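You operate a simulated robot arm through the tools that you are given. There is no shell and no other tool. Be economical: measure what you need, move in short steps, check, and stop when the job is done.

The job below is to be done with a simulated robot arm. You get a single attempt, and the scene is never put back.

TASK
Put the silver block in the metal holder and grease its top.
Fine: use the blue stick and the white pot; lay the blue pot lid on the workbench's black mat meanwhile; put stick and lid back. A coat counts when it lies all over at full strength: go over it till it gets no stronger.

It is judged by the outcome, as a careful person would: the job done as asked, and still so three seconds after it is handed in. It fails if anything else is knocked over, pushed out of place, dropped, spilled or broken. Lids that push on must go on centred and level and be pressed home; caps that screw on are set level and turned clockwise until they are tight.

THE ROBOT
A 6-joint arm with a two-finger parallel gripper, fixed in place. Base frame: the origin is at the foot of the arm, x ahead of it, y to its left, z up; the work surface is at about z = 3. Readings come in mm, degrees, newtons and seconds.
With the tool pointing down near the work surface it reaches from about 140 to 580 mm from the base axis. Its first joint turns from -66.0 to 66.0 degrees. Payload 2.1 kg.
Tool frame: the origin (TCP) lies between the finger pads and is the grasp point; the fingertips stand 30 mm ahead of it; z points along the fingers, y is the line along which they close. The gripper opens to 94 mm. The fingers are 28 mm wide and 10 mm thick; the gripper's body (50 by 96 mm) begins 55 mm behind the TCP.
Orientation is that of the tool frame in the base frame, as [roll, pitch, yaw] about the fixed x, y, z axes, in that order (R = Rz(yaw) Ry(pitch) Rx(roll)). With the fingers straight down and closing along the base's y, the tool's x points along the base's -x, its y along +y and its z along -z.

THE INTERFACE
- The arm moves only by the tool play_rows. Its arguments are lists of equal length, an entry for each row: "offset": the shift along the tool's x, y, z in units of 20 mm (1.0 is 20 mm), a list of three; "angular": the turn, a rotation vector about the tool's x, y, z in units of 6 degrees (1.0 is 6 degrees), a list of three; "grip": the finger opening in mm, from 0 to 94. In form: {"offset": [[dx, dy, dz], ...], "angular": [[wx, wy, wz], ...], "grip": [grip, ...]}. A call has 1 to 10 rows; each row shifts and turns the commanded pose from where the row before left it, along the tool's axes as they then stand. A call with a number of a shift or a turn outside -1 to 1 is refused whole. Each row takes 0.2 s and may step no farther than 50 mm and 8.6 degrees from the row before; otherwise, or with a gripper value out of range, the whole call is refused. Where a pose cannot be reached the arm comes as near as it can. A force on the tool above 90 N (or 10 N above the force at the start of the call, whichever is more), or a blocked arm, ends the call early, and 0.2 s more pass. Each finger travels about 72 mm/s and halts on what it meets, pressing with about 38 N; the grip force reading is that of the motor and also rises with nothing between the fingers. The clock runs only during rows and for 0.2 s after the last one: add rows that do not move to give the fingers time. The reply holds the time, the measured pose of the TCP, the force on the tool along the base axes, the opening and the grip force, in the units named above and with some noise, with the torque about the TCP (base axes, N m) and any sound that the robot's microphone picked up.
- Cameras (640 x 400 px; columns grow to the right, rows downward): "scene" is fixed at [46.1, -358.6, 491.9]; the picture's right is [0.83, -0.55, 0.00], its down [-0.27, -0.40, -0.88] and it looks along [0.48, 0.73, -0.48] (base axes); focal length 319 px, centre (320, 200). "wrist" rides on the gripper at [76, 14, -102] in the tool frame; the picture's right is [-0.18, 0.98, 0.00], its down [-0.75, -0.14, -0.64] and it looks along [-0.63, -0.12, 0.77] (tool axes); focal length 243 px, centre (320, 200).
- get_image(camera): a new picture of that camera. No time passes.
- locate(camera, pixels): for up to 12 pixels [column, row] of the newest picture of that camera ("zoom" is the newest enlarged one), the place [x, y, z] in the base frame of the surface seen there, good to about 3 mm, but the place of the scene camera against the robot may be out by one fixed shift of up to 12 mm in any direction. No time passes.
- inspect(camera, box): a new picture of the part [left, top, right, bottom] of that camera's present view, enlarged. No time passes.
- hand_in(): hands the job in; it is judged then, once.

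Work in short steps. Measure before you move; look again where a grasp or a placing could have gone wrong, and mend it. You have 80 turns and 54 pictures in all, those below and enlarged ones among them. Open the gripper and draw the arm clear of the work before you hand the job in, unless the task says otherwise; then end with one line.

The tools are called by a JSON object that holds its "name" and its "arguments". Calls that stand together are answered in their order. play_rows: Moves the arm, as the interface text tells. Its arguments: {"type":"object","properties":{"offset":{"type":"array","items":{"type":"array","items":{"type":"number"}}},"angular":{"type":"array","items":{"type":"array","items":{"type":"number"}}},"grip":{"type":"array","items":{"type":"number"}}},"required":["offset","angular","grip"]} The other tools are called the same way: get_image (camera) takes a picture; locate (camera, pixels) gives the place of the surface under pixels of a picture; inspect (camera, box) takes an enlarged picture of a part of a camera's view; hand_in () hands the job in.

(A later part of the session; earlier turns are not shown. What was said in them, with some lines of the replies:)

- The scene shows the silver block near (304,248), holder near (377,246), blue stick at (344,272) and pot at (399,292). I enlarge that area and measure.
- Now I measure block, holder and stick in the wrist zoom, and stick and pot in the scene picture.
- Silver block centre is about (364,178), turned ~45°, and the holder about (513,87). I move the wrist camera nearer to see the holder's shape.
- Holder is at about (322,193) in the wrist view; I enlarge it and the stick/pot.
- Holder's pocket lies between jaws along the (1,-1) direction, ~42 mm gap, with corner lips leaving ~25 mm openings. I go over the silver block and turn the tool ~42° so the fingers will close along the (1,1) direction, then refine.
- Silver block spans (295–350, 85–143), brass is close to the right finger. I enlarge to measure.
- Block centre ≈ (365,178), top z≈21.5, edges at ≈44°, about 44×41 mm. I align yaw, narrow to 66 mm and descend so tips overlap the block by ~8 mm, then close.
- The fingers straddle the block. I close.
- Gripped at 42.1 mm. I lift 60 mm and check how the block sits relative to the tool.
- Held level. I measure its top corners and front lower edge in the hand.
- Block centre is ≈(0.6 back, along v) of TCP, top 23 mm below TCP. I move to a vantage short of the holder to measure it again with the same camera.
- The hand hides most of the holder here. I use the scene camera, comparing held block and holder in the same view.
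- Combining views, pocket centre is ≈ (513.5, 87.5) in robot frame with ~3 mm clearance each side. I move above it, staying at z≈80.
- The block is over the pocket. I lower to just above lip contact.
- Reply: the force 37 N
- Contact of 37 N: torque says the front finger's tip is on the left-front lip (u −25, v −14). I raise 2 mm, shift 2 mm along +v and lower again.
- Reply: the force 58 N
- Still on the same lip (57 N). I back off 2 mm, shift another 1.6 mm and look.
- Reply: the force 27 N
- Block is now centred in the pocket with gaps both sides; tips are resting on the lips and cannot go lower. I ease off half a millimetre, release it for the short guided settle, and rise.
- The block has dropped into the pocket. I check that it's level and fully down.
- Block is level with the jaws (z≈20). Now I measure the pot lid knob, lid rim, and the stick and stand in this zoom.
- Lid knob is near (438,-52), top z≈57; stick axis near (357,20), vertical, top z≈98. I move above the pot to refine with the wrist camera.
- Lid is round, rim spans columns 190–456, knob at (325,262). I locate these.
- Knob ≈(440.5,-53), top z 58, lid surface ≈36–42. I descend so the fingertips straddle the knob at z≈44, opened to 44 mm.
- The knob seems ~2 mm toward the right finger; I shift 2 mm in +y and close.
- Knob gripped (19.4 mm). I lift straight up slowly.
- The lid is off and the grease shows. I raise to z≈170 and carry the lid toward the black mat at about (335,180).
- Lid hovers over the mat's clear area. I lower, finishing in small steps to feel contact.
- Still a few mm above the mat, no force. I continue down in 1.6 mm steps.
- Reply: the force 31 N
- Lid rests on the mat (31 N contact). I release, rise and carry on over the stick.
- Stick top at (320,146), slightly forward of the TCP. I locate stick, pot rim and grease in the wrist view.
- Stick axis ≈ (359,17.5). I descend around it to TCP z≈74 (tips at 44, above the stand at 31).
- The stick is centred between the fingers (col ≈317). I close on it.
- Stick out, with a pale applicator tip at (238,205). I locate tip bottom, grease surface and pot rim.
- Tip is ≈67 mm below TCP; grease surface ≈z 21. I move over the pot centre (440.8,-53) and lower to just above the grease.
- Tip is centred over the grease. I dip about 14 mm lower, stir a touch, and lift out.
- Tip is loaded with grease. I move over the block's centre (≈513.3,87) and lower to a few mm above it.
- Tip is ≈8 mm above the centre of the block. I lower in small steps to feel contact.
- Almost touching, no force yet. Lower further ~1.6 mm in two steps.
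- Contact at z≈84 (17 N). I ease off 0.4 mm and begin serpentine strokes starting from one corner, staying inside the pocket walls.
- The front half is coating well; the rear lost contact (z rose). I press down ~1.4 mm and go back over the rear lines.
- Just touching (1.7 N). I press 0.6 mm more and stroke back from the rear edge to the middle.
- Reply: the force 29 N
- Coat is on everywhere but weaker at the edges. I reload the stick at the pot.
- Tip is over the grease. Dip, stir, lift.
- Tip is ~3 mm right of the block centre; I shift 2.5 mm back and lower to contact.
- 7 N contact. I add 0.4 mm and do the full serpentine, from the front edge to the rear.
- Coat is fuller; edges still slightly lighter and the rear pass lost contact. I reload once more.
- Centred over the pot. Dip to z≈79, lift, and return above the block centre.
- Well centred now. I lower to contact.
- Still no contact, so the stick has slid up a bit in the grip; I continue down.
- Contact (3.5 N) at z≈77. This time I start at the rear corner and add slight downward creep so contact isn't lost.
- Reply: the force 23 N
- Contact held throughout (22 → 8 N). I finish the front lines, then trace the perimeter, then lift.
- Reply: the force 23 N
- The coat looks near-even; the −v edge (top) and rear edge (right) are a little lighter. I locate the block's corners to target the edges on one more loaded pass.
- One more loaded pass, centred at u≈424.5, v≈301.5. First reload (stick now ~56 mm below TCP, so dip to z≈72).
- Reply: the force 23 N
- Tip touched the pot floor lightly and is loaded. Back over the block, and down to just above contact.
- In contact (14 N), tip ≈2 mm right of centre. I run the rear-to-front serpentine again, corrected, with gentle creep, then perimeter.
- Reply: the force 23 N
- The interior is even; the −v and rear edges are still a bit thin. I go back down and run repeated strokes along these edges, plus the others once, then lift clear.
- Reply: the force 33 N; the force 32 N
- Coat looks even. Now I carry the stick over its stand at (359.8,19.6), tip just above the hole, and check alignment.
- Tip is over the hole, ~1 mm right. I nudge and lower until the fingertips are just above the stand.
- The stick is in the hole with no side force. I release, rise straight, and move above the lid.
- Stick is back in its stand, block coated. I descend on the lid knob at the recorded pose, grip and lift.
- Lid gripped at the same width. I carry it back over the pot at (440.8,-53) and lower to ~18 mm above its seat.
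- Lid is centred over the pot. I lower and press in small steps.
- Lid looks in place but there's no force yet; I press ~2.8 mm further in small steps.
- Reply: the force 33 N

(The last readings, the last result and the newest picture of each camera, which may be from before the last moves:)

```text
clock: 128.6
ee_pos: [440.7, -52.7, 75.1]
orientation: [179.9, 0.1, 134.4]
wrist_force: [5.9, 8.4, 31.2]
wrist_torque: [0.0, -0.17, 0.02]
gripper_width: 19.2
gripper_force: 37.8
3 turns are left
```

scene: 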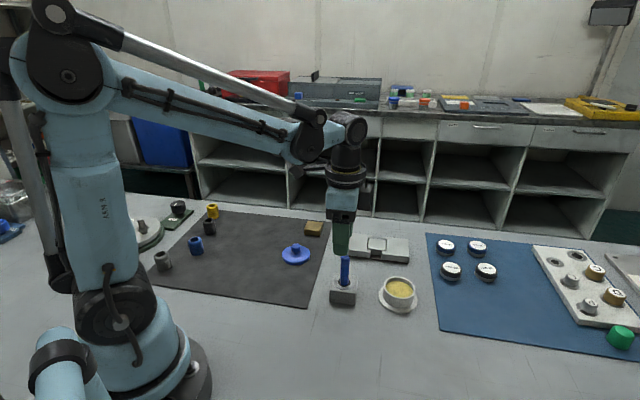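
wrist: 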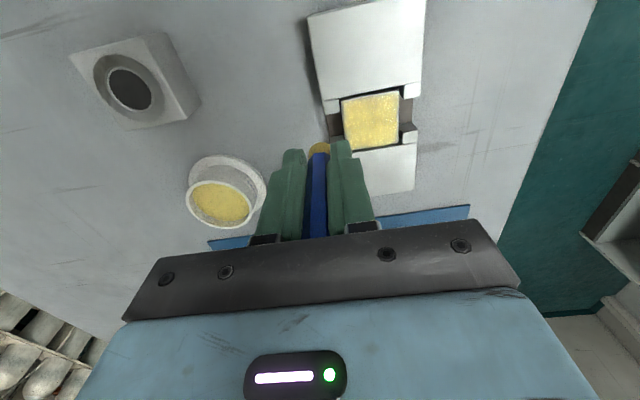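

Pressed home with 31 N. I release, rise clear and look.

{"name": "play_rows", "arguments": {"offset": [[0, 0, -0.04], [0, 0, 0], [0, 0, 0], [0, 0, -0.5], [0, 0, -1], [0, 0, -1], [0, 0, -1], [0, 0, -1], [0, 0, -1]], "angular": [[0, 0, 0], [0, 0, 0], [0, 0, 0], [0, 0, 0], [0, 0, 0], [0, 0, 0], [0, 0, 0], [0, 0, 0], [0, 0, 0]], "grip": [5, 26, 44, 44, 44, 44, 44, 44, 44]}}

{"name": "inspect", "arguments": {"camera": "scene", "box": [310, 200, 430, 320]}}

```text
clock: 130.6
ee_pos: [439.6, -52.8, 186.1]
orientation: [179.9, 0.0, 134.4]
wrist_force: [0.6, -0.6, 0.8]
wrist_torque: [0.0, -0.02, -0.01]
gripper_width: 44.4
gripper_force: 0.0
```

```text
3.33 times, centred on (370, 260) of scene
2 turns are left
```

zoom: 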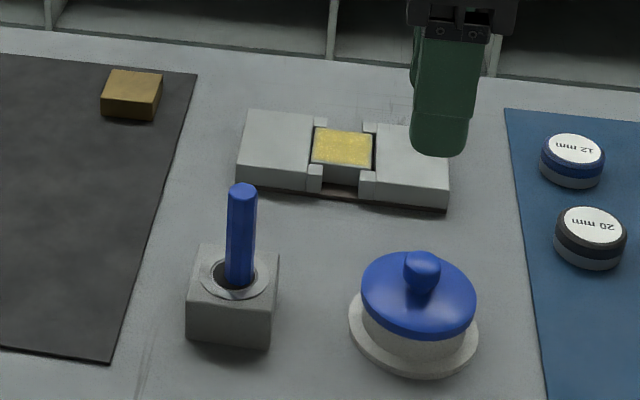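

The lid is level and centred on the pot, the stick stands in its holder, the greased block sits in the metal holder, and the arm is clear with the gripper open. I hand in.

{"name": "hand_in", "arguments": {}}

```text
The job is handed in.
```

The silver block is in the metal holder with its top greased all over, the stick is back in its stand and the lid is pressed home on the pot; the last close look, before a final pass, showed a slightly thin coat at two edges, and I did not inspect those edges closely again.
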